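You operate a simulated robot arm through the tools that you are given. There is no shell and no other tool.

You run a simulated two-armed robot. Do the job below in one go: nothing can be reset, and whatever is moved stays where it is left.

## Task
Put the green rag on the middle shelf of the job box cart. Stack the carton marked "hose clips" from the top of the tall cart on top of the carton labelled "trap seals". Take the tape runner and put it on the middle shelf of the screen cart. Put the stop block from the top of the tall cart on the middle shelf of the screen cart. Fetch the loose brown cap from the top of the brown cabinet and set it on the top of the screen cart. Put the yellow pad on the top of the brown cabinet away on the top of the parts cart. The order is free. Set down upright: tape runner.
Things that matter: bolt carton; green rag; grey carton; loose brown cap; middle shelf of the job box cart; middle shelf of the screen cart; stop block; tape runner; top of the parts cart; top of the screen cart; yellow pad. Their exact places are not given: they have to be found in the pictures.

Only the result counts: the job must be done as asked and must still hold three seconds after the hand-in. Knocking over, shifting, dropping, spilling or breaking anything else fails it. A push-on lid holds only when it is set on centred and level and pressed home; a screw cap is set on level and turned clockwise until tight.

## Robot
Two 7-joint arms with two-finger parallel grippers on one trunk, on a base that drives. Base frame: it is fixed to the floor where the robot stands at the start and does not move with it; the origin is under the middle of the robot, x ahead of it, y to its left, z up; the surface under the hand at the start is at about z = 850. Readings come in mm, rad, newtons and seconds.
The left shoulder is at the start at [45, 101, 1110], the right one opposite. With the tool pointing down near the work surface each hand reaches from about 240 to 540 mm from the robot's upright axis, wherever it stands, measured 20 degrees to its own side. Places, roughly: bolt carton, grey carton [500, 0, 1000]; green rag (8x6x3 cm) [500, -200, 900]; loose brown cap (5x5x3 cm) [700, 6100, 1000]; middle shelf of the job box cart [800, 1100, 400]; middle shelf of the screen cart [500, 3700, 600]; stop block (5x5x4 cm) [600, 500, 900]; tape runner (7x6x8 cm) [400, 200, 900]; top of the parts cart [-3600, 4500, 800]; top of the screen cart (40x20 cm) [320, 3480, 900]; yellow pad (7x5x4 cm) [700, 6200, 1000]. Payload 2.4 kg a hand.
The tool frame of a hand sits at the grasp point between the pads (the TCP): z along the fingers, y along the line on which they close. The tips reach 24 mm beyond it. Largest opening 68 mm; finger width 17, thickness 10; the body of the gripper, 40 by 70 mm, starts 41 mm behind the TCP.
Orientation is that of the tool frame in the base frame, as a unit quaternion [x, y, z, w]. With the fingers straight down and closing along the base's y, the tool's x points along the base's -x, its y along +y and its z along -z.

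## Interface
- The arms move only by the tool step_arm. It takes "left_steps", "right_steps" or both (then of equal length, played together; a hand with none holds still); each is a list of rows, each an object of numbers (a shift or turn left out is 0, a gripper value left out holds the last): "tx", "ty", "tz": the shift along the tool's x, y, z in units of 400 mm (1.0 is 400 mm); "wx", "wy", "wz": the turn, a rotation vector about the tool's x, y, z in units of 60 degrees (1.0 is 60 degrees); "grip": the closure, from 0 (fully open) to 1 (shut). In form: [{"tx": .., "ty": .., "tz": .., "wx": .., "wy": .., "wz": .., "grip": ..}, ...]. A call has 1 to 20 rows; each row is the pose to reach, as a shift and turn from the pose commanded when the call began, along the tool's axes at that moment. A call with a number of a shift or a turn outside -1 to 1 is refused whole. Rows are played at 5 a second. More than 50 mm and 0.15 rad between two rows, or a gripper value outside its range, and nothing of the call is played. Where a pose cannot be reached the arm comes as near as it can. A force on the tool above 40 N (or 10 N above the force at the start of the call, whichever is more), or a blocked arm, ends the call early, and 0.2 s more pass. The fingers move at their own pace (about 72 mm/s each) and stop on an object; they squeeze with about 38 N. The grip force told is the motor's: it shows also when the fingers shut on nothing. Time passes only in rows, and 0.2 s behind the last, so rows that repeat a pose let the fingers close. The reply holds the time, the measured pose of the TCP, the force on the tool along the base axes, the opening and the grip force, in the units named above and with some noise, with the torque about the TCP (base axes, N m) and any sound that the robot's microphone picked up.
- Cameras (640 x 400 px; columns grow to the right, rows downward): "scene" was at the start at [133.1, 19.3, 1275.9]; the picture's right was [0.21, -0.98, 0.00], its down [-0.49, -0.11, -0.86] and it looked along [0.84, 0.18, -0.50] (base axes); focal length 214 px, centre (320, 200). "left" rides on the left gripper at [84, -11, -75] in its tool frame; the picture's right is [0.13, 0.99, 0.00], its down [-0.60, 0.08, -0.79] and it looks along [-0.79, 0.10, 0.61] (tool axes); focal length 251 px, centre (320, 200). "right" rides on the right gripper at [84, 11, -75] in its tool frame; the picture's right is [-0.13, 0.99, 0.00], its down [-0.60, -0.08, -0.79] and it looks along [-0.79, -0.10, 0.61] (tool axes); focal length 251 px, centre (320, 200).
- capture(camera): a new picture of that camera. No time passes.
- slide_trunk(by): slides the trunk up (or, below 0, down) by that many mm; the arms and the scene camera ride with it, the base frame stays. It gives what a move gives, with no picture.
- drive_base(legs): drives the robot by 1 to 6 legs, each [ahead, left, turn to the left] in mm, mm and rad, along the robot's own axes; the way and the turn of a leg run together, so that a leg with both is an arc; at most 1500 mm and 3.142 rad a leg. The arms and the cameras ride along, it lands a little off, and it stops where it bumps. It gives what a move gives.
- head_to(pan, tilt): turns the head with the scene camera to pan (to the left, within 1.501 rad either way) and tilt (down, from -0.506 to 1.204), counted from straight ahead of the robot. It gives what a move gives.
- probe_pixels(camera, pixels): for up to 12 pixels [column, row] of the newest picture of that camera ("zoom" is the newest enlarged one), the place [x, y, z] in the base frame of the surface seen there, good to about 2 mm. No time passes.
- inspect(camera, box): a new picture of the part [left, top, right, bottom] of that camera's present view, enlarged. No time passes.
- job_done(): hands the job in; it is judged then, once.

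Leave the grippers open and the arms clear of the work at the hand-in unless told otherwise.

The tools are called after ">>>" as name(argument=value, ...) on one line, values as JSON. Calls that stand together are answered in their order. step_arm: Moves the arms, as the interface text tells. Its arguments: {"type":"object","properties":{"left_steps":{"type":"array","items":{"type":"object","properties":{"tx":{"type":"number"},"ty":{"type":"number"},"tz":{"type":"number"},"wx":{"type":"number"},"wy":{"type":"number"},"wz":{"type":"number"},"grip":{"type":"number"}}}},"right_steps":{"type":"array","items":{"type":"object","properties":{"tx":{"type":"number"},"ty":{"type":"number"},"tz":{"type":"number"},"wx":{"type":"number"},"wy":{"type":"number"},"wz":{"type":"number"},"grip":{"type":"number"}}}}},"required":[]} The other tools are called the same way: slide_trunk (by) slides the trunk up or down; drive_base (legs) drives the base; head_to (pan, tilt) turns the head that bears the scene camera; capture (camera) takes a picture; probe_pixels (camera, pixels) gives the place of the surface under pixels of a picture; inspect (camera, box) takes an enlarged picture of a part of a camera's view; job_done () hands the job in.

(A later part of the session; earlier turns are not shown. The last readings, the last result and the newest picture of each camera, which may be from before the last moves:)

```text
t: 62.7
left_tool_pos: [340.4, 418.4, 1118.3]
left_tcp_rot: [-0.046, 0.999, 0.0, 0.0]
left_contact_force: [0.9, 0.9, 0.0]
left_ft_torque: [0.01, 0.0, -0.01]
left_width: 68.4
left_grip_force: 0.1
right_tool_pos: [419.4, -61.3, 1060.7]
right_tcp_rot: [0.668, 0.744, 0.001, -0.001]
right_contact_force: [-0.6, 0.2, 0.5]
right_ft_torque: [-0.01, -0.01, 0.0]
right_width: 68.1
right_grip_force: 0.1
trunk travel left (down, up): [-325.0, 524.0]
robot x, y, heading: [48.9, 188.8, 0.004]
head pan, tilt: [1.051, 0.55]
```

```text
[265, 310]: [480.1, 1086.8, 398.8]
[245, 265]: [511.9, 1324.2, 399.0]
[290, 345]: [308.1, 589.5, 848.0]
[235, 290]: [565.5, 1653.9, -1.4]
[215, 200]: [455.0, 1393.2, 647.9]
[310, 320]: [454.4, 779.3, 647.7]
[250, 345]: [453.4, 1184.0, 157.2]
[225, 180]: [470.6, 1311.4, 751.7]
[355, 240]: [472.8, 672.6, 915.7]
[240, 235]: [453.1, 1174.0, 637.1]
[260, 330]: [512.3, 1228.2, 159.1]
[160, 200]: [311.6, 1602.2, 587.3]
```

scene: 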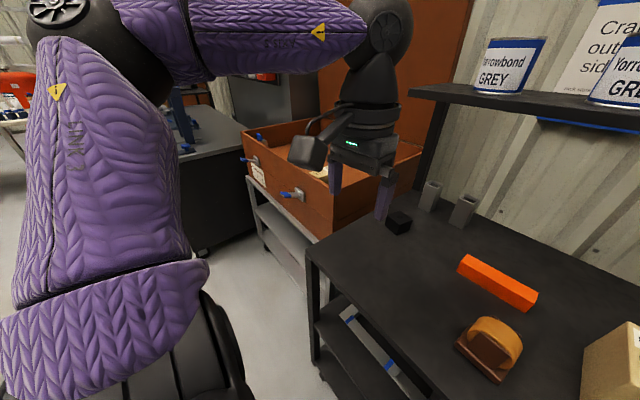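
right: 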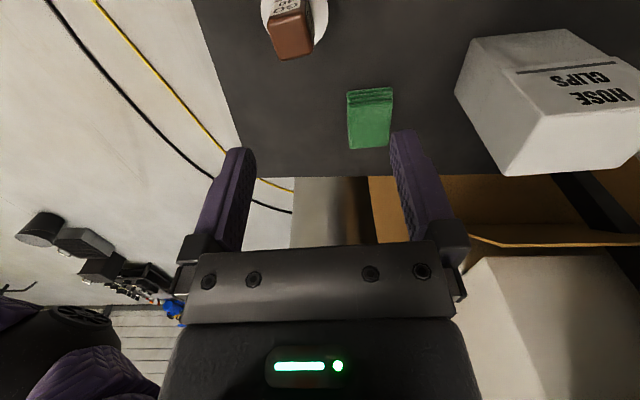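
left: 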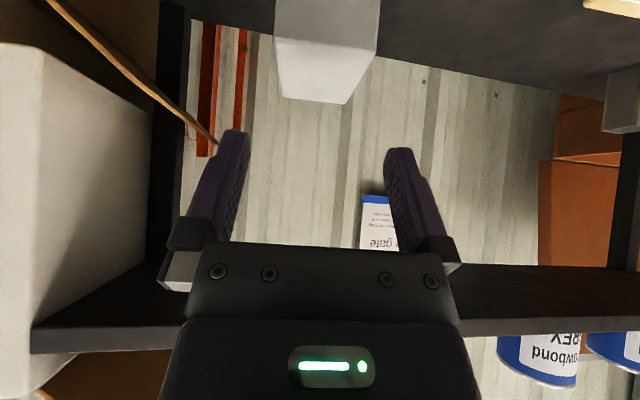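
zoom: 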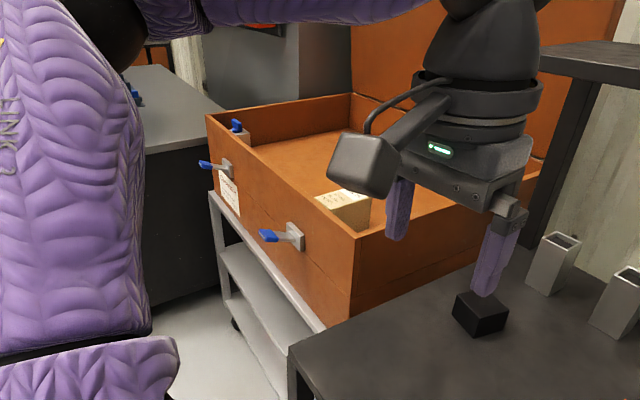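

Middle shelf of the job box cart: z≈399, front edge x≈453, y≈700–1390, its top deck at z≈648. A 40° tilt fits. I now tilt the right hand 40° and go above the rag at (478,−167,970).

>>> step_arm(right_steps=[{"tx": -0.0465, "ty": 0.0194, "tz": 0.038, "wy": -0.111, "grip": 0}, {"tx": -0.093, "ty": 0.0388, "tz": 0.076, "wy": -0.222}, {"tx": -0.1395, "ty": 0.058, "tz": 0.114, "wy": -0.333}, {"tx": -0.186, "ty": 0.0777, "tz": 0.152, "wy": -0.444}, {"tx": -0.2325, "ty": 0.097, "tz": 0.19, "wy": -0.555}, {"tx": -0.279, "ty": 0.1165, "tz": 0.2275, "wy": -0.667}, {"tx": -0.279, "ty": 0.1165, "tz": 0.2275, "wy": -0.667}])

>>> head_to(pan=-0.6, tilt=0.7)

>>> capture(camera="scene")

>>> capture(camera="right")

```text
t: 64.3
left_tool_pos: [341.2, 419.1, 1117.5]
left_tcp_rot: [-0.045, 0.999, 0.001, 0.0]
left_contact_force: [-0.2, -0.1, 0.1]
left_ft_torque: [0.02, 0.01, -0.01]
left_width: 67.7
left_grip_force: 0.1
right_tool_pos: [475.6, -166.9, 965.2]
right_tcp_rot: [0.629, 0.699, -0.229, 0.254]
right_contact_force: [0.9, 0.4, 0.2]
right_ft_torque: [0.0, 0.01, 0.02]
right_width: 68.1
right_grip_force: 0.0
trunk travel left (down, up): [-325.0, 524.0]
robot x, y, heading: [49.4, 187.5, 0.004]
head pan, tilt: [1.051, 0.55]
```

```text
t: 66.0
left_tool_pos: [340.2, 419.8, 1117.9]
left_tcp_rot: [-0.045, 0.999, 0.001, 0.0]
left_contact_force: [-0.1, 0.0, 0.8]
left_ft_torque: [0.0, -0.01, -0.01]
left_width: 68.3
left_grip_force: 0.0
right_tool_pos: [476.6, -166.7, 966.3]
right_tcp_rot: [0.628, 0.7, -0.227, 0.254]
right_contact_force: [-0.7, 1.4, -0.7]
right_ft_torque: [0.01, 0.0, -0.02]
right_width: 68.2
right_grip_force: 0.0
trunk travel left (down, up): [-325.0, 524.0]
robot x, y, heading: [52.6, 190.4, 0.004]
head pan, tilt: [-0.6, 0.7]
```

```text
taken
```

scene: 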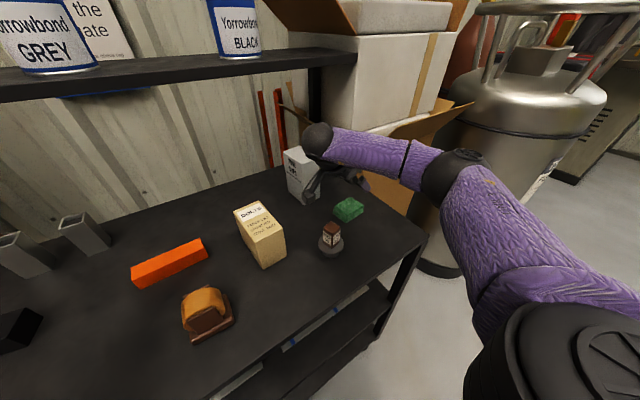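

```text
taken
```

right: 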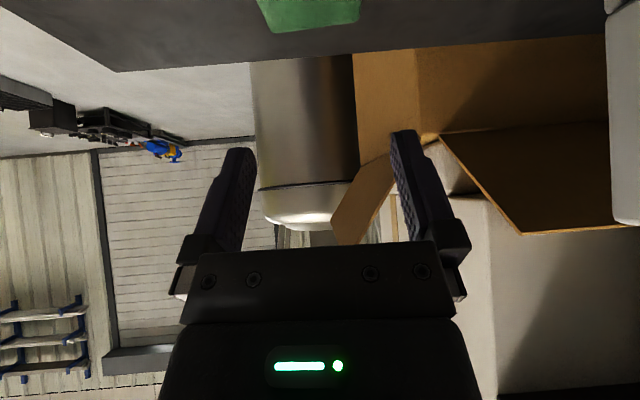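

Check clearances of wrist dome, forearm and box flap before lowering.

>>> probe_pixels(camera="scene", pixels=[[318, 138], [370, 150], [410, 165], [455, 175], [440, 120], [460, 105], [410, 130], [345, 165], [298, 175], [315, 185], [333, 233]])

>>> inspect(camera="scene", box=[230, 80, 510, 280])

```text
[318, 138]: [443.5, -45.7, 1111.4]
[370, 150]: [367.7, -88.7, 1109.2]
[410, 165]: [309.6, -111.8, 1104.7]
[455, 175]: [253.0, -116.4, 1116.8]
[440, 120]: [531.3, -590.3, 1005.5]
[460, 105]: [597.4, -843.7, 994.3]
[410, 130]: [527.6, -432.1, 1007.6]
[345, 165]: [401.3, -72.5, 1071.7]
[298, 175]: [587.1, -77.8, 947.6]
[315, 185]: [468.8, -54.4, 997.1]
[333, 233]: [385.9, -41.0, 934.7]
```

```text
2.00 times, centred on (370, 180) of scene
```

zoom: 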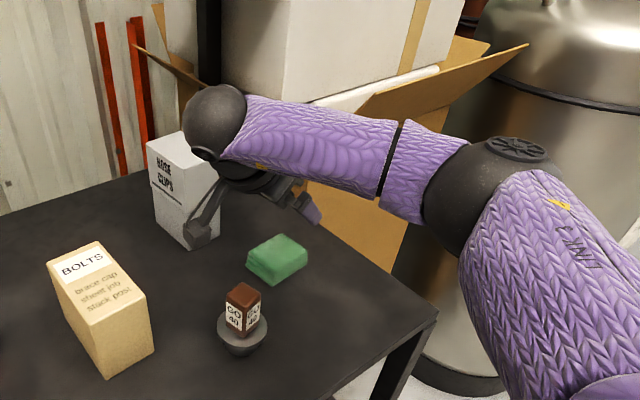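

All clear. Lower 84 mm straight down around the rag.

>>> step_arm(right_steps=[{"tx": 0.045, "ty": 0.0037, "tz": 0.054, "grip": 0}, {"tx": 0.09, "ty": 0.0037, "tz": 0.107}, {"tx": 0.115, "ty": 0.0037, "tz": 0.137}, {"tx": 0.1347, "ty": 0.0037, "tz": 0.161}, {"tx": 0.1347, "ty": 0.0037, "tz": 0.161}])

>>> inspect(camera="scene", box=[230, 80, 510, 280])

```text
t: 67.2
left_tool_pos: [341.2, 418.7, 1116.4]
left_tcp_rot: [-0.045, 0.999, 0.0, 0.0]
left_contact_force: [-0.3, -0.4, 0.0]
left_ft_torque: [0.01, 0.0, -0.01]
left_width: 67.8
left_grip_force: 0.1
right_tool_pos: [478.9, -166.4, 883.3]
right_tcp_rot: [0.628, 0.699, -0.228, 0.253]
right_contact_force: [0.0, 0.5, 0.1]
right_ft_torque: [0.06, -0.01, 0.0]
right_width: 68.2
right_grip_force: 0.1
trunk travel left (down, up): [-325.0, 524.0]
robot x, y, heading: [50.2, 189.4, 0.004]
head pan, tilt: [-0.6, 0.7]
```

```text
2.00 times, centred on (370, 180) of scene
```

zoom: 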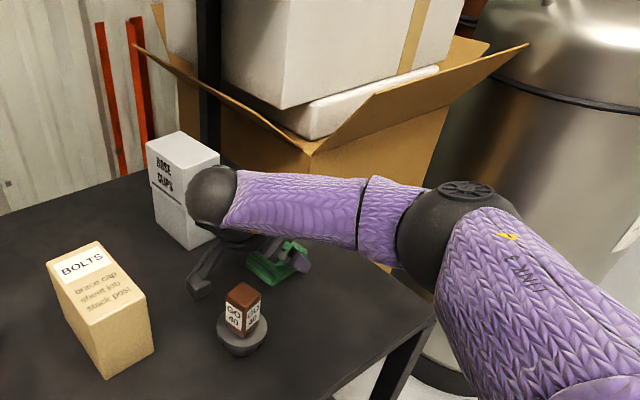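

The fingers straddle the rag. Close.

>>> step_arm(right_steps=[{"grip": 0.3}, {"grip": 0.6}, {"grip": 1}, {"grip": 1}, {"grip": 1}])

>>> step_arm(right_steps=[{"tx": -0.016, "tz": -0.019, "grip": 1}, {"tx": -0.064, "tz": -0.077}, {"tx": -0.125, "tz": -0.149}, {"tx": -0.19, "tz": -0.226}, {"tx": -0.19, "tz": -0.226}])

>>> inspect(camera="scene", box=[230, 80, 510, 280])

>>> capture(camera="right")

```text
t: 68.4
left_tool_pos: [341.1, 419.3, 1117.5]
left_tcp_rot: [-0.045, 0.999, 0.001, 0.0]
left_contact_force: [0.0, -0.3, -0.4]
left_ft_torque: [0.03, 0.0, 0.01]
left_width: 68.0
left_grip_force: 0.0
right_tool_pos: [478.8, -167.1, 883.5]
right_tcp_rot: [0.629, 0.699, -0.229, 0.253]
right_contact_force: [-0.1, -0.4, 0.4]
right_ft_torque: [-0.01, -0.01, -0.01]
right_width: 52.8
right_grip_force: 38.4
trunk travel left (down, up): [-325.0, 524.0]
robot x, y, heading: [53.0, 189.1, -0.0]
head pan, tilt: [-0.6, 0.7]
```

```text
t: 69.6
left_tool_pos: [342.1, 419.0, 1118.1]
left_tcp_rot: [-0.045, 0.999, -0.001, -0.001]
left_contact_force: [-0.5, -1.3, -0.4]
left_ft_torque: [0.02, 0.02, -0.02]
left_width: 67.9
left_grip_force: 0.0
right_tool_pos: [479.2, -165.2, 1003.7]
right_tcp_rot: [0.628, 0.699, -0.228, 0.254]
right_contact_force: [-0.5, 0.1, 0.5]
right_ft_torque: [-0.01, -0.01, -0.01]
right_width: 52.8
right_grip_force: 38.3
trunk travel left (down, up): [-325.0, 524.0]
robot x, y, heading: [48.6, 192.4, -0.003]
head pan, tilt: [-0.6, 0.7]
```

```text
2.00 times, centred on (370, 180) of scene
```

zoom: 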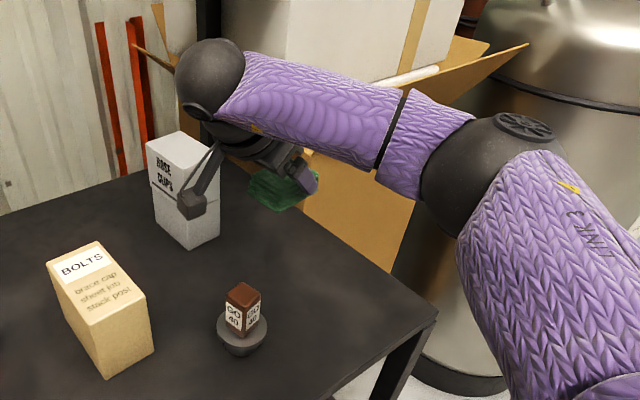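

```text
taken
```

right: 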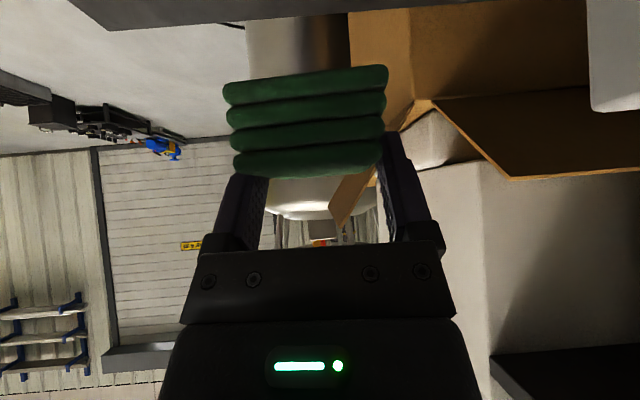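

Rag is held level. I bring the right hand back in front of the robot, turning it to face forward.

>>> step_arm(right_steps=[{"tx": 0.0, "ty": 0.0, "tz": -0.03, "wx": -0.08, "wz": -0.096}, {"tx": 0.023, "ty": -0.041, "tz": -0.08, "wx": -0.161, "wz": -0.1915}, {"tx": 0.046, "ty": -0.082, "tz": -0.13, "wx": -0.241, "wz": -0.287}, {"tx": 0.07, "ty": -0.122, "tz": -0.18, "wx": -0.321, "wz": -0.383}, {"tx": 0.093, "ty": -0.163, "tz": -0.23, "wx": -0.402, "wz": -0.479}, {"tx": 0.116, "ty": -0.204, "tz": -0.28, "wx": -0.482, "wz": -0.5745}, {"tx": 0.139, "ty": -0.245, "tz": -0.332, "wx": -0.562, "wz": -0.67}, {"tx": 0.1625, "ty": -0.285, "tz": -0.3845, "wx": -0.643, "wz": -0.766}, {"tx": 0.1625, "ty": -0.285, "tz": -0.3845, "wx": -0.643, "wz": -0.766}])

>>> step_arm(right_steps=[{"wx": -0.086, "wz": -0.102}, {"wx": -0.171, "wz": -0.204}, {"wx": -0.257, "wz": -0.306}, {"wx": -0.257, "wz": -0.306}])

>>> head_to(pan=0.9, tilt=0.6)

>>> capture(camera="scene")

```text
t: 71.6
left_tool_pos: [339.0, 418.9, 1117.4]
left_tcp_rot: [-0.045, 0.999, 0.0, 0.001]
left_contact_force: [0.4, -0.4, -0.4]
left_ft_torque: [-0.01, -0.01, -0.03]
left_width: 68.0
left_grip_force: 0.1
right_tool_pos: [357.9, -33.2, 1083.2]
right_tcp_rot: [0.196, 0.92, -0.072, 0.333]
right_contact_force: [0.4, -0.5, 0.4]
right_ft_torque: [-0.02, 0.0, -0.01]
right_width: 53.1
right_grip_force: 37.6
right hand out of reach, approached as far as the arm can: row 8, 9
trunk travel left (down, up): [-325.0, 524.0]
robot x, y, heading: [52.5, 191.8, 0.001]
head pan, tilt: [-0.6, 0.7]
```

```text
t: 72.6
left_tool_pos: [340.5, 420.0, 1118.2]
left_tcp_rot: [-0.046, 0.999, -0.001, 0.0]
left_contact_force: [0.9, 0.0, 0.7]
left_ft_torque: [0.01, 0.01, -0.04]
left_width: 68.0
left_grip_force: 0.1
right_tool_pos: [357.1, -32.5, 1083.1]
right_tcp_rot: [-0.001, 0.94, 0.001, 0.342]
right_contact_force: [-0.2, -0.3, -0.4]
right_ft_torque: [-0.01, -0.02, -0.02]
right_width: 53.0
right_grip_force: 38.1
right hand out of reach, approached as far as the arm can: row 1, 2
trunk travel left (down, up): [-325.0, 524.0]
robot x, y, heading: [50.0, 187.4, 0.0]
head pan, tilt: [-0.6, 0.7]
```

```text
t: 74.2
left_tool_pos: [340.4, 418.4, 1117.6]
left_tcp_rot: [-0.046, 0.999, -0.001, 0.0]
left_contact_force: [-0.5, -0.7, -0.2]
left_ft_torque: [0.02, 0.01, -0.02]
left_width: 67.9
left_grip_force: 0.0
right_tool_pos: [356.6, -33.1, 1082.9]
right_tcp_rot: [0.0, 0.939, 0.0, 0.343]
right_contact_force: [0.5, 0.8, -1.1]
right_ft_torque: [0.01, 0.01, -0.03]
right_width: 53.0
right_grip_force: 37.9
trunk travel left (down, up): [-325.0, 524.0]
robot x, y, heading: [53.8, 191.8, 0.002]
head pan, tilt: [0.901, 0.6]
```

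```text
taken
```

scene: 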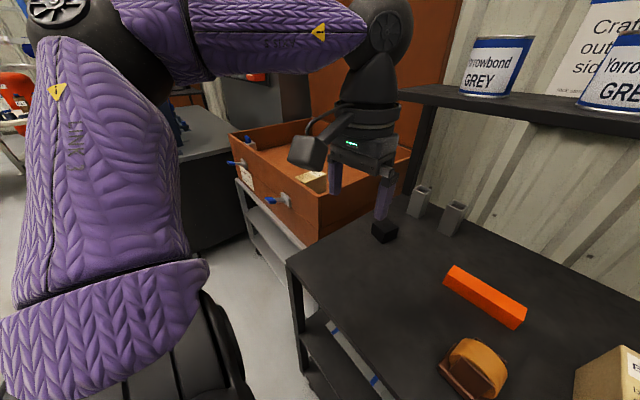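

Rag held at a neutral pose. I drive back 150 mm and then left 880 mm to stand before the job box cart.

>>> drive_base(legs=[[-150, 0, 0], [0, 880, 0]])

>>> head_to(pan=-0.1, tilt=0.8)

>>> capture(camera="scene")

```text
t: 79.8
left_tool_pos: [195.8, 1289.3, 1116.9]
left_tcp_rot: [-0.042, 0.999, 0.0, 0.0]
left_contact_force: [-0.5, 0.0, -0.5]
left_ft_torque: [0.0, 0.0, 0.0]
left_width: 68.1
left_grip_force: 0.0
right_tool_pos: [209.0, 839.0, 1084.0]
right_tcp_rot: [0.002, 0.94, 0.0, 0.342]
right_contact_force: [0.1, -1.2, 0.2]
right_ft_torque: [0.01, -0.02, 0.03]
right_width: 52.9
right_grip_force: 37.9
trunk travel left (down, up): [-325.0, 524.0]
robot x, y, heading: [-91.5, 1060.9, -0.007]
head pan, tilt: [0.901, 0.6]
```

```text
t: 81.1
left_tool_pos: [195.4, 1290.4, 1117.6]
left_tcp_rot: [-0.043, 0.999, 0.0, 0.0]
left_contact_force: [-0.7, -0.1, 0.2]
left_ft_torque: [-0.01, 0.0, 0.01]
left_width: 68.1
left_grip_force: 0.1
right_tool_pos: [209.2, 837.5, 1084.0]
right_tcp_rot: [0.002, 0.939, 0.0, 0.343]
right_contact_force: [0.1, -0.2, -1.2]
right_ft_torque: [0.0, 0.0, 0.02]
right_width: 53.0
right_grip_force: 38.2
trunk travel left (down, up): [-325.0, 524.0]
robot x, y, heading: [-97.4, 1060.5, -0.005]
head pan, tilt: [-0.099, 0.799]
```

```text
taken
```

scene: 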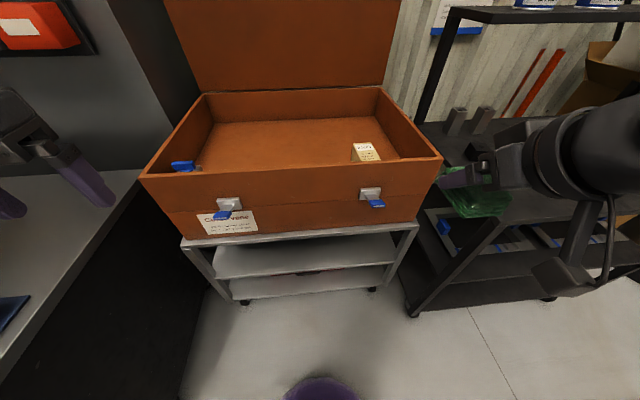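

>>> probe_pixels(camera="scene", pixels=[[190, 243], [413, 228], [300, 236], [300, 262], [300, 248], [380, 255], [225, 265], [375, 203], [228, 213], [140, 185], [385, 240], [300, 290]])

>>> inspect(camera="scene", box=[140, 150, 460, 330])

```text
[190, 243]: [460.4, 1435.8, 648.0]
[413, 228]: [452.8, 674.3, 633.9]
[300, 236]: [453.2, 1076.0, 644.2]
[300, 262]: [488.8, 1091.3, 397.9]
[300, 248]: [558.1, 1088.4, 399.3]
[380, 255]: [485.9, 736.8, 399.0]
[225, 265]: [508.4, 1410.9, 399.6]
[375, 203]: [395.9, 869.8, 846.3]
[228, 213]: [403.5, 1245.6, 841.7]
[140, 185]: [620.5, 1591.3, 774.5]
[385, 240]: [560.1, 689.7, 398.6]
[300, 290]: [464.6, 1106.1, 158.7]
```

```text
2.00 times, centred on (300, 240) of scene
```

zoom: 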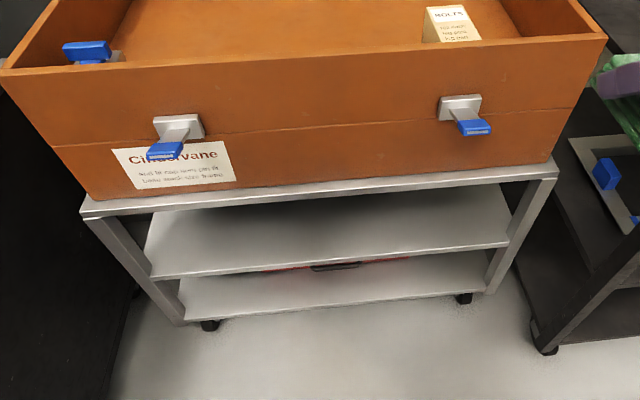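

Levers stick out at (395,870,846) and (403,1245,842); the cart's middle shelf is free. I raise and tuck the left hand first, then lower the trunk fully here (clear of the cart).

>>> step_arm(left_steps=[{"tx": 0.029, "ty": 0.0025, "tz": -0.078}, {"tx": 0.0585, "ty": 0.005, "tz": -0.156}, {"tx": 0.088, "ty": 0.0075, "tz": -0.234}, {"tx": 0.117, "ty": 0.01, "tz": -0.3125}, {"tx": 0.117, "ty": 0.01, "tz": -0.3125}])

>>> slide_trunk(by=-320)

>>> drive_base(legs=[[0, 40, 0.006]])

>>> capture(camera="scene")

```text
t: 82.3
left_tool_pos: [149.4, 1289.0, 1243.9]
left_tcp_rot: [-0.043, 0.999, 0.0, 0.001]
left_contact_force: [0.1, 1.2, 0.0]
left_ft_torque: [0.02, 0.01, 0.02]
left_width: 68.4
left_grip_force: 0.0
right_tool_pos: [209.4, 838.2, 1084.3]
right_tcp_rot: [0.001, 0.94, 0.001, 0.341]
right_contact_force: [0.5, 0.6, -0.2]
right_ft_torque: [-0.01, 0.01, 0.01]
right_width: 53.1
right_grip_force: 38.0
trunk travel left (down, up): [-325.0, 524.0]
robot x, y, heading: [-96.9, 1060.1, -0.007]
head pan, tilt: [-0.099, 0.799]
```

```text
t: 85.4
left_tool_pos: [148.5, 1290.1, 922.6]
left_tcp_rot: [-0.044, 0.999, 0.0, 0.001]
left_contact_force: [-0.2, 0.5, 0.0]
left_ft_torque: [0.0, 0.02, 0.03]
left_width: 68.2
left_grip_force: 0.0
right_tool_pos: [258.6, 837.1, 689.2]
right_tcp_rot: [0.003, 0.978, 0.001, 0.207]
right_contact_force: [-0.1, 1.1, -0.3]
right_ft_torque: [-0.01, -0.03, -0.01]
right_width: 53.0
right_grip_force: 37.5
trunk travel left (down, up): [-5.0, 844.0]
robot x, y, heading: [-95.5, 1058.8, -0.004]
head pan, tilt: [-0.099, 0.799]
```

```text
t: 86.3
left_tool_pos: [147.8, 1330.9, 923.1]
left_tcp_rot: [-0.046, 0.999, 0.0, 0.0]
left_contact_force: [-0.2, -0.2, 0.6]
left_ft_torque: [0.02, 0.0, -0.02]
left_width: 68.0
left_grip_force: 0.1
right_tool_pos: [259.2, 879.3, 688.9]
right_tcp_rot: [0.0, 0.978, 0.001, 0.207]
right_contact_force: [0.0, -0.5, -0.9]
right_ft_torque: [0.01, 0.01, 0.0]
right_width: 53.0
right_grip_force: 38.0
trunk travel left (down, up): [-5.0, 844.0]
robot x, y, heading: [-95.5, 1097.7, -0.0]
head pan, tilt: [-0.099, 0.799]
```

```text
taken
```

scene: 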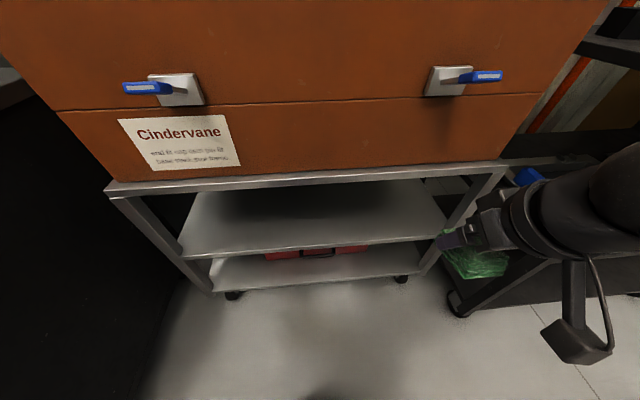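

The right hand's pitch changed during the slide (tilt 24° now, hand at (259,879,689)). I check by a null move how the arm reads, and look at it.

>>> step_arm(right_steps=[{"tx": 0, "grip": 1}, {"tx": 0}])

>>> capture(camera="right")

>>> head_to(pan=-0.9, tilt=0.6)

>>> capture(camera="scene")

```text
t: 86.9
left_tool_pos: [147.3, 1330.7, 923.2]
left_tcp_rot: [-0.045, 0.999, 0.0, 0.0]
left_contact_force: [-0.4, 0.0, 0.4]
left_ft_torque: [-0.01, -0.05, 0.0]
left_width: 68.0
left_grip_force: 0.0
right_tool_pos: [259.1, 879.2, 688.4]
right_tcp_rot: [0.0, 0.978, 0.001, 0.207]
right_contact_force: [-0.5, -0.2, -0.2]
right_ft_torque: [-0.02, 0.0, 0.01]
right_width: 53.0
right_grip_force: 38.0
trunk travel left (down, up): [-5.0, 844.0]
robot x, y, heading: [-93.4, 1098.9, 0.001]
head pan, tilt: [-0.099, 0.799]
```

```text
taken
```

right: 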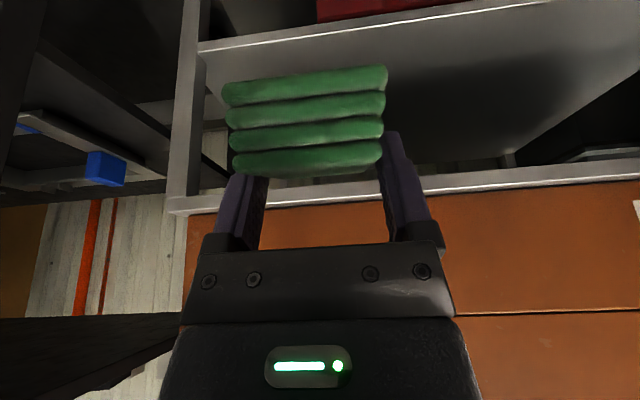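

```text
t: 88.0
left_tool_pos: [148.1, 1330.7, 922.6]
left_tcp_rot: [-0.046, 0.999, 0.0, -0.001]
left_contact_force: [-0.3, 0.1, 0.6]
left_ft_torque: [0.01, -0.01, -0.01]
left_width: 68.2
left_grip_force: 0.0
right_tool_pos: [259.1, 879.6, 688.5]
right_tcp_rot: [0.0, 0.978, 0.0, 0.206]
right_contact_force: [0.1, -0.5, -0.1]
right_ft_torque: [-0.02, -0.02, 0.03]
right_width: 53.1
right_grip_force: 38.1
trunk travel left (down, up): [-5.0, 844.0]
robot x, y, heading: [-97.1, 1099.3, 0.001]
head pan, tilt: [-0.901, 0.6]
```

```text
taken
```

scene: 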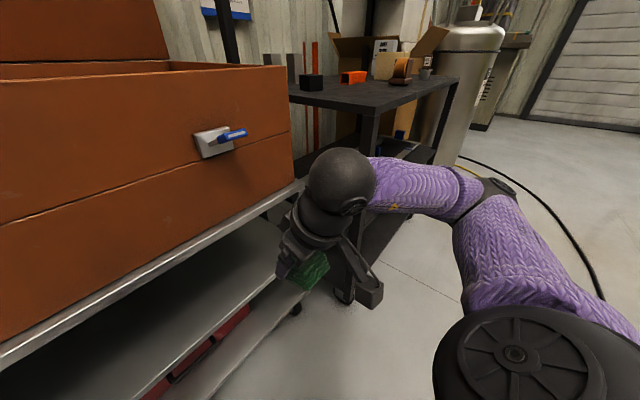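

Rag is unchanged in the grip; only the arm posture shifted. I restore the 40° tilt and lower the hand to (305,930,470), still in front of the cart.

>>> step_arm(right_steps=[{"tx": 0.0145, "ty": 0.0156, "tz": 0.068, "wy": -0.034}, {"tx": 0.029, "ty": 0.031, "tz": 0.136, "wy": -0.067}, {"tx": 0.0435, "ty": 0.047, "tz": 0.204, "wy": -0.1}, {"tx": 0.058, "ty": 0.0625, "tz": 0.2725, "wy": -0.134}, {"tx": 0.0725, "ty": 0.078, "tz": 0.34, "wy": -0.167}, {"tx": 0.087, "ty": 0.094, "tz": 0.409, "wy": -0.2}, {"tx": 0.1015, "ty": 0.109, "tz": 0.477, "wy": -0.234}, {"tx": 0.116, "ty": 0.125, "tz": 0.545, "wy": -0.268}, {"tx": 0.116, "ty": 0.125, "tz": 0.545, "wy": -0.268}])

>>> capture(camera="scene")

>>> capture(camera="right")

```text
t: 90.0
left_tool_pos: [148.3, 1331.8, 922.9]
left_tcp_rot: [-0.046, 0.999, 0.001, 0.0]
left_contact_force: [0.4, -0.7, 0.7]
left_ft_torque: [-0.02, 0.0, -0.01]
left_width: 68.1
left_grip_force: 0.1
right_tool_pos: [302.3, 904.8, 492.6]
right_tcp_rot: [-0.006, 0.944, 0.021, 0.331]
right_contact_force: [0.3, 0.4, -0.9]
right_ft_torque: [0.0, 0.01, -0.01]
right_width: 53.0
right_grip_force: 38.1
right hand out of reach, approached as far as the arm can: row 1, 2, 3, 7, 8, 9
trunk travel left (down, up): [-5.0, 844.0]
robot x, y, heading: [-94.8, 1100.8, 0.003]
head pan, tilt: [-0.901, 0.6]
```

```text
taken
```

scene: 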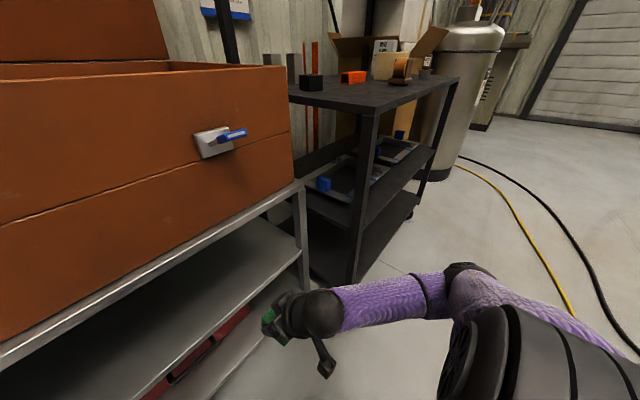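

```text
taken
```

right: 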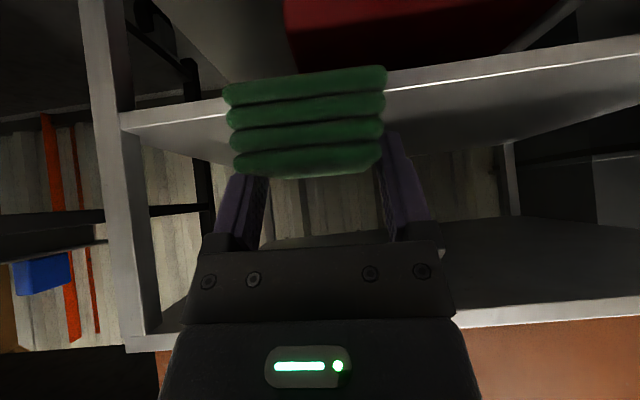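

The hand can't get lower than z≈492 this close in. I test whether it gets lower when stretched further forward: target (400,900,440), still in front of the shelf edge.

>>> step_arm(right_steps=[{"tx": -0.047, "ty": -0.003, "tz": 0.038}, {"tx": -0.095, "ty": -0.006, "tz": 0.077}, {"tx": -0.119, "ty": -0.009, "tz": 0.13}, {"tx": -0.114, "ty": -0.0125, "tz": 0.193}, {"tx": -0.108, "ty": -0.0125, "tz": 0.2565}, {"tx": -0.108, "ty": -0.0125, "tz": 0.2565}])

```text
t: 91.5
left_tool_pos: [146.8, 1330.6, 922.0]
left_tcp_rot: [-0.046, 0.999, 0.001, 0.0]
left_contact_force: [0.3, -0.4, 0.3]
left_ft_torque: [0.0, -0.02, 0.02]
left_width: 67.8
left_grip_force: 0.1
right_tool_pos: [401.8, 904.5, 437.4]
right_tcp_rot: [-0.008, 0.944, 0.023, 0.33]
right_contact_force: [-0.7, -0.4, -0.7]
right_ft_torque: [-0.02, 0.04, -0.02]
right_width: 53.2
right_grip_force: 38.7
trunk travel left (down, up): [-5.0, 844.0]
robot x, y, heading: [-93.9, 1099.3, 0.002]
head pan, tilt: [-0.901, 0.6]
```

It works further out: (402,904.5,437). I level the hand (small roll/tilt fix) and raise it 20 mm before driving in.

>>> step_arm(right_steps=[{"tx": -0.015, "tz": -0.02, "wx": 0.014, "wy": -0.012, "wz": -0.011}, {"tx": -0.031, "tz": -0.039, "wx": 0.0286, "wy": -0.023, "wz": -0.0227}, {"tx": -0.031, "tz": -0.039, "wx": 0.0286, "wy": -0.023, "wz": -0.0227}])

>>> capture(camera="right")

>>> head_to(pan=-0.6, tilt=0.8)

>>> capture(camera="scene")

```text
t: 92.2
left_tool_pos: [148.1, 1331.9, 923.3]
left_tcp_rot: [-0.045, 0.999, 0.0, 0.0]
left_contact_force: [-0.1, 0.1, -0.3]
left_ft_torque: [0.0, 0.03, 0.0]
left_width: 68.2
left_grip_force: 0.0
right_tool_pos: [399.9, 905.0, 460.7]
right_tcp_rot: [-0.012, 0.94, 0.002, 0.342]
right_contact_force: [0.2, -0.2, 0.2]
right_ft_torque: [0.01, 0.0, 0.01]
right_width: 53.2
right_grip_force: 38.3
trunk travel left (down, up): [-5.0, 844.0]
robot x, y, heading: [-96.4, 1103.3, -0.001]
head pan, tilt: [-0.901, 0.6]
```

```text
taken
```

right: 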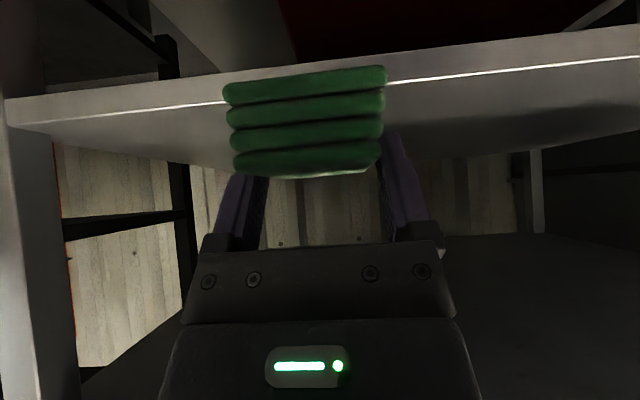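

```text
t: 93.0
left_tool_pos: [146.5, 1329.7, 923.3]
left_tcp_rot: [-0.046, 0.999, 0.0, 0.001]
left_contact_force: [0.0, -0.3, 0.5]
left_ft_torque: [0.03, 0.02, -0.01]
left_width: 68.0
left_grip_force: 0.0
right_tool_pos: [399.3, 904.5, 460.3]
right_tcp_rot: [-0.013, 0.939, 0.004, 0.342]
right_contact_force: [-0.7, -0.1, 0.6]
right_ft_torque: [0.03, 0.01, 0.04]
right_width: 53.0
right_grip_force: 37.9
trunk travel left (down, up): [-5.0, 844.0]
robot x, y, heading: [-95.1, 1101.5, -0.0]
head pan, tilt: [-0.6, 0.799]
```

```text
taken
```

scene: 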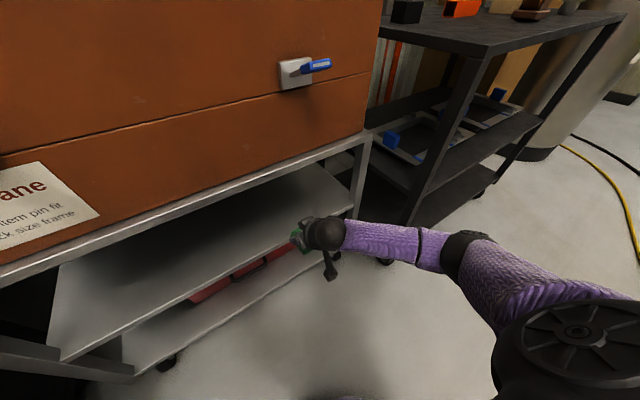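

Shelf is empty there. I drive forward 115 mm so the rag goes in over the shelf (bottom ≈27 mm above it).

>>> drive_base(legs=[[115, 0, 0]])

>>> capture(camera="right")

>>> capture(camera="scene")

```text
t: 94.3
left_tool_pos: [264.0, 1330.4, 922.1]
left_tcp_rot: [-0.045, 0.999, 0.0, 0.001]
left_contact_force: [0.6, -1.0, -0.1]
left_ft_torque: [0.0, 0.02, -0.03]
left_width: 68.0
left_grip_force: 0.1
right_tool_pos: [516.4, 904.7, 460.2]
right_tcp_rot: [-0.013, 0.939, 0.004, 0.342]
right_contact_force: [0.6, 0.5, -0.6]
right_ft_torque: [-0.01, 0.01, 0.04]
right_width: 52.9
right_grip_force: 38.1
trunk travel left (down, up): [-5.0, 844.0]
robot x, y, heading: [19.6, 1098.3, 0.006]
head pan, tilt: [-0.6, 0.799]
```

```text
taken
```

right: 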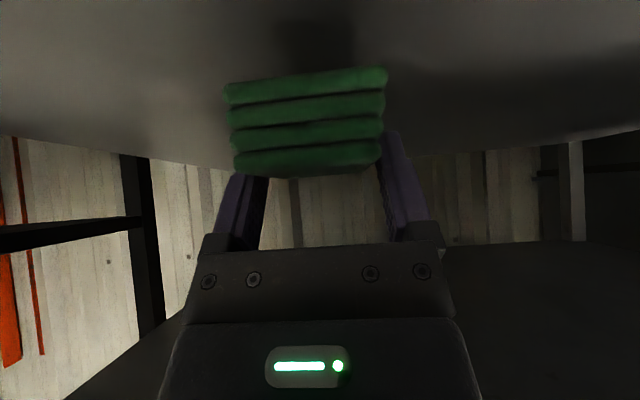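

```text
taken
```

scene: 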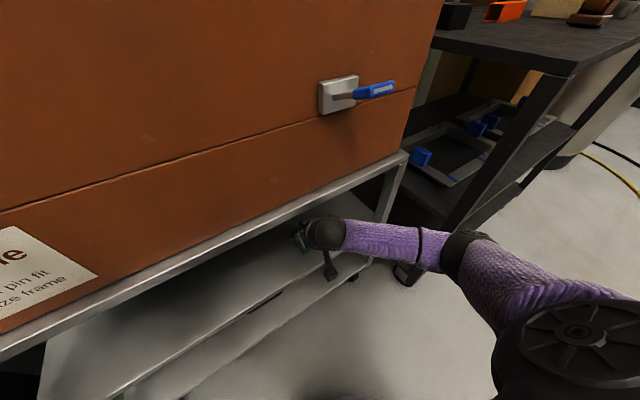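

Rag is above the shelf. Lower 23 mm, then feel for contact.

>>> step_arm(right_steps=[{"tx": 0.013, "tz": 0.015}, {"tx": 0.026, "tz": 0.031}, {"tx": 0.037, "tz": 0.044}, {"tx": 0.037, "tz": 0.044}])

>>> step_arm(right_steps=[{"tx": 0.0016, "tz": 0.0019}, {"tx": 0.0032, "tz": 0.0038}, {"tx": 0.0048, "tz": 0.0057}, {"tx": 0.0048, "tz": 0.0057}])

```text
t: 95.3
left_tool_pos: [264.0, 1331.6, 921.5]
left_tcp_rot: [-0.046, 0.999, 0.0, 0.0]
left_contact_force: [-0.3, -0.7, -0.4]
left_ft_torque: [0.01, 0.02, 0.03]
left_width: 68.0
left_grip_force: 0.0
right_tool_pos: [516.4, 904.3, 436.7]
right_tcp_rot: [-0.012, 0.94, 0.004, 0.342]
right_contact_force: [-0.4, 0.1, -1.4]
right_ft_torque: [0.03, -0.01, 0.02]
right_width: 53.4
right_grip_force: 37.6
trunk travel left (down, up): [-5.0, 844.0]
robot x, y, heading: [23.4, 1099.6, 0.002]
head pan, tilt: [-0.6, 0.799]
```

```text
t: 96.3
left_tool_pos: [264.5, 1331.2, 922.4]
left_tcp_rot: [-0.045, 0.999, 0.0, 0.001]
left_contact_force: [-0.3, -0.3, 0.0]
left_ft_torque: [0.01, -0.03, 0.0]
left_width: 67.8
left_grip_force: 0.0
right_tool_pos: [516.4, 904.8, 433.5]
right_tcp_rot: [-0.012, 0.939, 0.003, 0.342]
right_contact_force: [-1.4, -0.2, 3.8]
right_ft_torque: [0.08, -0.11, -0.02]
right_width: 53.1
right_grip_force: 37.9
trunk travel left (down, up): [-5.0, 844.0]
robot x, y, heading: [23.5, 1099.1, 0.002]
head pan, tilt: [-0.6, 0.799]
```

Light contact (3.8 N) at z=433.5. Open and then retreat along the fingers' axis… first open.

>>> step_arm(right_steps=[{"grip": 0.6}, {"grip": 0.3}, {"grip": 0}, {"grip": 0}, {"grip": 0}])

>>> capture(camera="right")

```text
t: 97.5
left_tool_pos: [264.3, 1329.5, 923.1]
left_tcp_rot: [-0.046, 0.999, -0.001, 0.0]
left_contact_force: [-0.3, 0.2, -0.1]
left_ft_torque: [0.0, 0.01, -0.01]
left_width: 68.0
left_grip_force: 0.1
right_tool_pos: [516.3, 904.9, 433.5]
right_tcp_rot: [-0.014, 0.94, 0.004, 0.341]
right_contact_force: [0.1, -0.3, 0.2]
right_ft_torque: [-0.01, 0.0, 0.01]
right_width: 68.0
right_grip_force: 0.1
trunk travel left (down, up): [-5.0, 844.0]
robot x, y, heading: [20.9, 1102.7, 0.003]
head pan, tilt: [-0.6, 0.799]
```

```text
taken
```

right: 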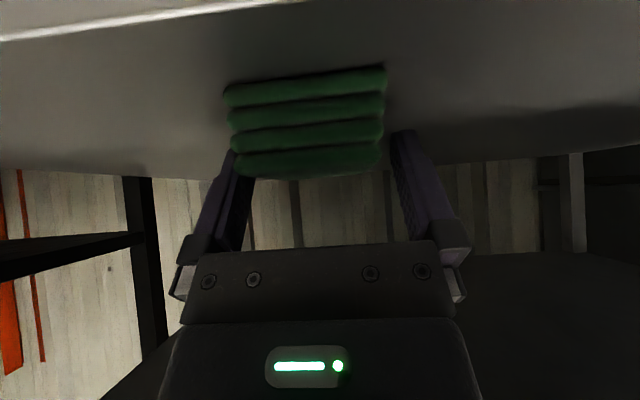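

Released. Retreat: 45 mm along the finger axis, then drive back 130 mm.

>>> step_arm(right_steps=[{"tz": -0.05, "grip": 0}, {"tz": -0.1}, {"tz": -0.12}, {"tz": -0.12}])

>>> drive_base(legs=[[-140, 0, 0]])

>>> capture(camera="right")

>>> capture(camera="scene")

```text
t: 98.5
left_tool_pos: [264.4, 1331.2, 922.1]
left_tcp_rot: [-0.045, 0.999, 0.001, 0.0]
left_contact_force: [0.2, 0.4, 0.4]
left_ft_torque: [0.0, 0.04, 0.03]
left_width: 68.1
left_grip_force: 0.0
right_tool_pos: [485.3, 903.6, 471.5]
right_tcp_rot: [-0.013, 0.94, 0.004, 0.342]
right_contact_force: [-0.5, 0.6, 0.4]
right_ft_torque: [-0.04, 0.0, 0.0]
right_width: 68.1
right_grip_force: 0.1
trunk travel left (down, up): [-5.0, 844.0]
robot x, y, heading: [21.4, 1102.9, 0.002]
head pan, tilt: [-0.6, 0.799]
```

```text
t: 99.8
left_tool_pos: [122.8, 1330.6, 923.5]
left_tcp_rot: [-0.045, 0.999, 0.0, 0.0]
left_contact_force: [-0.6, 0.4, 0.0]
left_ft_torque: [-0.02, 0.0, 0.0]
left_width: 68.0
left_grip_force: 0.1
right_tool_pos: [344.0, 904.0, 470.7]
right_tcp_rot: [-0.013, 0.94, 0.004, 0.342]
right_contact_force: [0.6, 0.4, 0.3]
right_ft_torque: [0.0, -0.01, 0.02]
right_width: 67.6
right_grip_force: 0.1
trunk travel left (down, up): [-5.0, 844.0]
robot x, y, heading: [-120.3, 1100.2, 0.001]
head pan, tilt: [-0.6, 0.799]
```

```text
taken
```

right: 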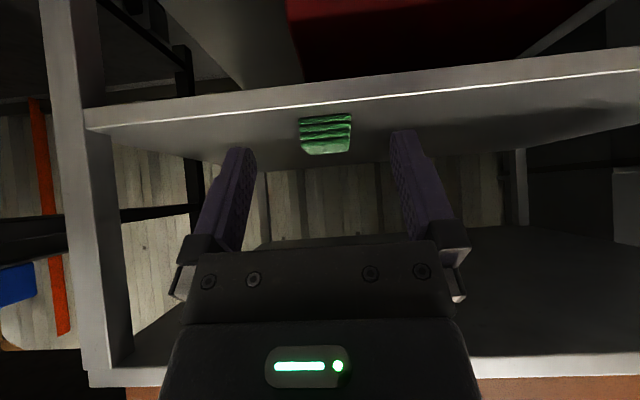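

```text
taken
```

scene: 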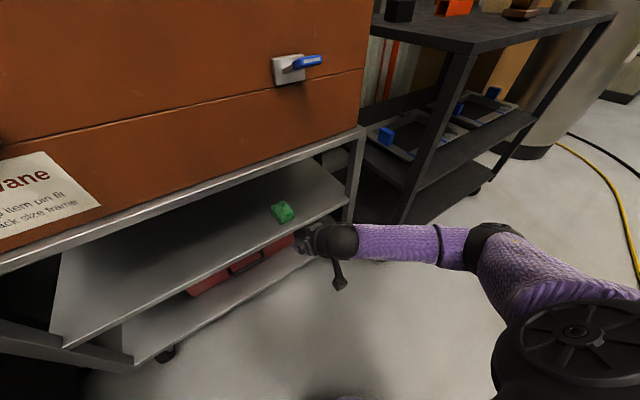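

The rag lies on the middle shelf. I drive back another 120 mm, then raise the trunk 320 mm.

>>> drive_base(legs=[[-120, 0, 0]])

>>> slide_trunk(by=320)

```text
t: 101.0
left_tool_pos: [3.6, 1330.7, 923.7]
left_tcp_rot: [-0.046, 0.999, 0.0, 0.0]
left_contact_force: [-0.2, 0.0, -0.2]
left_ft_torque: [-0.01, -0.03, 0.0]
left_width: 67.8
left_grip_force: 0.1
right_tool_pos: [225.4, 903.1, 471.1]
right_tcp_rot: [-0.014, 0.94, 0.004, 0.342]
right_contact_force: [-0.3, 0.6, 0.5]
right_ft_torque: [0.05, 0.01, -0.02]
right_width: 68.2
right_grip_force: 0.1
trunk travel left (down, up): [-5.0, 844.0]
robot x, y, heading: [-240.9, 1103.1, 0.001]
head pan, tilt: [-0.6, 0.799]
```

```text
t: 104.2
left_tool_pos: [4.0, 1330.5, 1243.2]
left_tcp_rot: [-0.047, 0.999, 0.0, 0.0]
left_contact_force: [0.4, -0.4, 1.0]
left_ft_torque: [0.03, 0.0, 0.01]
left_width: 67.9
left_grip_force: 0.0
right_tool_pos: [225.2, 904.6, 790.7]
right_tcp_rot: [-0.013, 0.94, 0.004, 0.342]
right_contact_force: [-0.2, 0.6, 0.2]
right_ft_torque: [0.02, -0.04, -0.03]
right_width: 68.1
right_grip_force: 0.0
trunk travel left (down, up): [-325.0, 524.0]
robot x, y, heading: [-238.6, 1100.8, 0.001]
head pan, tilt: [-0.6, 0.799]
```

Now retract and raise the right hand to a carry pose before driving back to the tall cart.

>>> step_arm(right_steps=[{"tx": -0.015, "ty": -0.006, "tz": -0.082}, {"tx": -0.03, "ty": -0.0125, "tz": -0.164}, {"tx": -0.045, "ty": -0.019, "tz": -0.246}, {"tx": -0.06, "ty": -0.025, "tz": -0.328}, {"tx": -0.075, "ty": -0.031, "tz": -0.41}, {"tx": -0.09, "ty": -0.0375, "tz": -0.492}, {"tx": -0.105, "ty": -0.044, "tz": -0.574}, {"tx": -0.12, "ty": -0.05, "tz": -0.656}, {"tx": -0.135, "ty": -0.056, "tz": -0.738}, {"tx": -0.15, "ty": -0.0625, "tz": -0.82}, {"tx": -0.15, "ty": -0.0625, "tz": -0.82}])

>>> drive_base(legs=[[0, -830, 0]])

>>> head_to(pan=0.0, tilt=0.6)

>>> capture(camera="scene")

```text
t: 106.6
left_tool_pos: [4.1, 1330.2, 1242.3]
left_tcp_rot: [-0.046, 0.999, 0.0, 0.001]
left_contact_force: [-0.3, 0.6, 0.0]
left_ft_torque: [-0.02, 0.03, 0.01]
left_width: 67.9
left_grip_force: 0.1
right_tool_pos: [63.6, 874.6, 1083.5]
right_tcp_rot: [-0.013, 0.94, 0.004, 0.34]
right_contact_force: [-0.1, 0.6, 0.4]
right_ft_torque: [-0.01, 0.01, -0.02]
right_width: 68.0
right_grip_force: 0.0
trunk travel left (down, up): [-325.0, 524.0]
robot x, y, heading: [-239.6, 1098.2, 0.005]
head pan, tilt: [-0.6, 0.799]
```

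```text
t: 111.0
left_tool_pos: [8.9, 500.5, 1243.2]
left_tcp_rot: [-0.051, 0.999, 0.001, 0.001]
left_contact_force: [-0.2, 0.2, -0.8]
left_ft_torque: [0.0, 0.02, 0.02]
left_width: 67.8
left_grip_force: 0.0
right_tool_pos: [71.9, 41.8, 1082.8]
right_tcp_rot: [-0.018, 0.94, 0.006, 0.341]
right_contact_force: [-0.3, 0.5, 0.7]
right_ft_torque: [-0.01, 0.02, 0.03]
right_width: 68.2
right_grip_force: 0.0
trunk travel left (down, up): [-325.0, 524.0]
robot x, y, heading: [-233.6, 266.4, 0.016]
head pan, tilt: [-0.6, 0.799]
```

```text
t: 112.0
left_tool_pos: [7.3, 498.1, 1242.6]
left_tcp_rot: [-0.051, 0.999, -0.001, 0.001]
left_contact_force: [-0.3, -0.7, -0.4]
left_ft_torque: [0.0, 0.02, 0.0]
left_width: 68.0
left_grip_force: 0.0
right_tool_pos: [72.6, 43.2, 1082.3]
right_tcp_rot: [-0.018, 0.94, 0.005, 0.341]
right_contact_force: [0.1, -0.4, 0.2]
right_ft_torque: [-0.01, 0.0, -0.01]
right_width: 67.9
right_grip_force: 0.2
trunk travel left (down, up): [-325.0, 524.0]
robot x, y, heading: [-231.3, 267.8, 0.007]
head pan, tilt: [0.0, 0.6]
```

```text
taken
```

scene: 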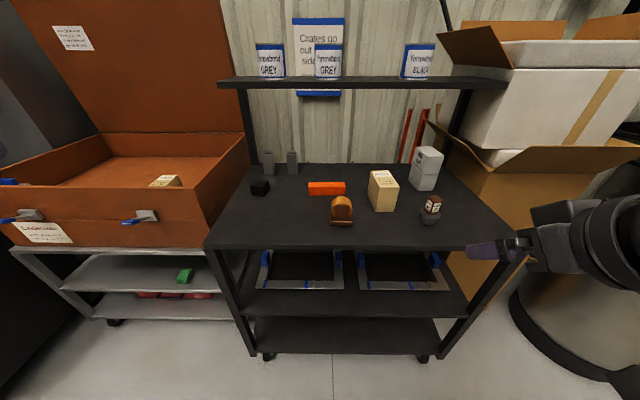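

Good overview; the rag sits on the job cart's shelf. Drive forward 250 mm to the tall cart.

>>> drive_base(legs=[[250, 0, -0.011]])

>>> head_to(pan=0.2, tilt=0.75)

>>> capture(camera="scene")

```text
t: 113.9
left_tool_pos: [263.1, 499.2, 1243.0]
left_tcp_rot: [-0.047, 0.999, -0.001, 0.0]
left_contact_force: [-1.3, -0.5, -0.7]
left_ft_torque: [0.0, 0.04, 0.0]
left_width: 67.9
left_grip_force: 0.1
right_tool_pos: [323.4, 41.8, 1081.3]
right_tcp_rot: [-0.014, 0.94, 0.004, 0.34]
right_contact_force: [0.6, 0.4, -0.1]
right_ft_torque: [0.03, -0.02, 0.01]
right_width: 68.2
right_grip_force: 0.0
trunk travel left (down, up): [-325.0, 524.0]
robot x, y, heading: [22.0, 269.2, -0.005]
head pan, tilt: [0.0, 0.6]
```

```text
t: 114.6
left_tool_pos: [262.4, 499.1, 1242.3]
left_tcp_rot: [-0.046, 0.999, 0.0, 0.001]
left_contact_force: [0.3, -0.6, -0.2]
left_ft_torque: [-0.02, 0.02, -0.02]
left_width: 67.7
left_grip_force: 0.1
right_tool_pos: [321.7, 41.2, 1083.2]
right_tcp_rot: [-0.014, 0.94, 0.004, 0.341]
right_contact_force: [0.6, 0.0, 0.6]
right_ft_torque: [0.0, 0.01, -0.02]
right_width: 68.1
right_grip_force: 0.0
trunk travel left (down, up): [-325.0, 524.0]
robot x, y, heading: [19.2, 266.5, 0.003]
head pan, tilt: [0.201, 0.75]
```

```text
taken
```

scene: 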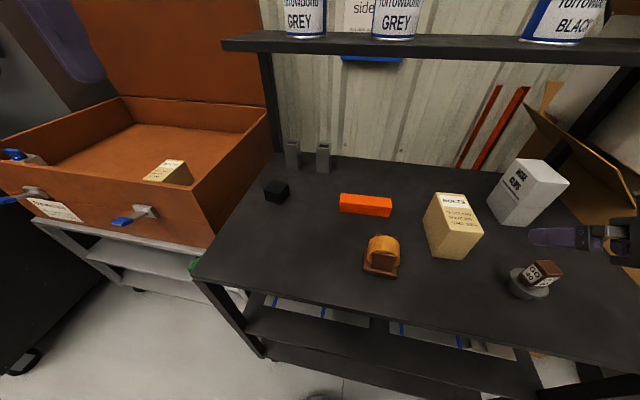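

>>> inspect(camera="scene", box=[340, 210, 430, 290])

>>> probe_pixels(camera="zoom", pixels=[[320, 160], [250, 320], [370, 330], [245, 340], [375, 350], [400, 240], [300, 270], [270, 130], [365, 130], [330, 100], [395, 300]])

>>> inspect(camera="scene", box=[240, 160, 320, 220])

```text
5.00 times, centred on (385, 250) of scene
```

zoom: 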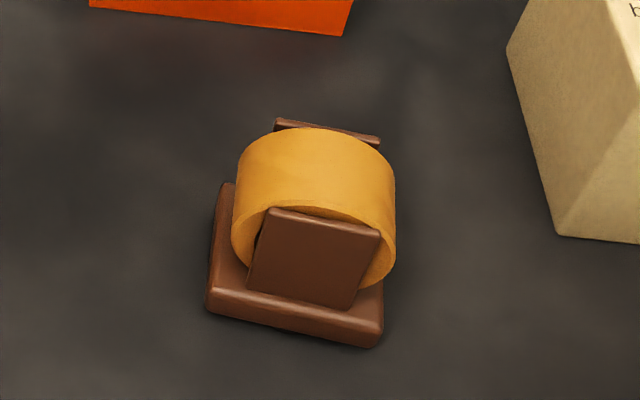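

```text
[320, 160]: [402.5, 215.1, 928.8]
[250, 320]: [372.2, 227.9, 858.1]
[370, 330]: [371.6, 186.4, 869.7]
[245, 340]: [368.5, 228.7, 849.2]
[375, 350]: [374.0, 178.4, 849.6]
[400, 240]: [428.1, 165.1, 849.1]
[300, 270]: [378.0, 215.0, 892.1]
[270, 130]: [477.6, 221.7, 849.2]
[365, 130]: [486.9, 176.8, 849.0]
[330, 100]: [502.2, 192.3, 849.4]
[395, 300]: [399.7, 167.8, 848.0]
```

```text
6.67 times, centred on (280, 190) of scene
```

zoom: 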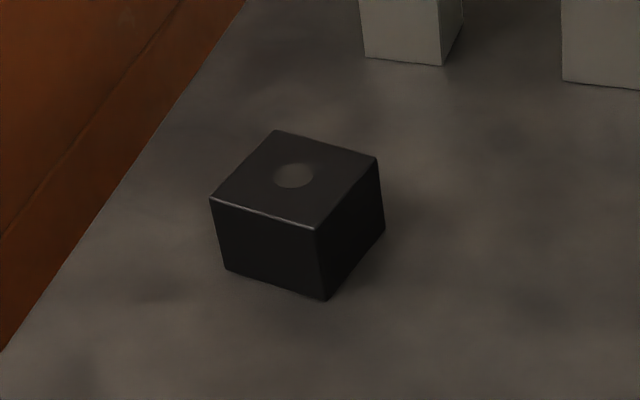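

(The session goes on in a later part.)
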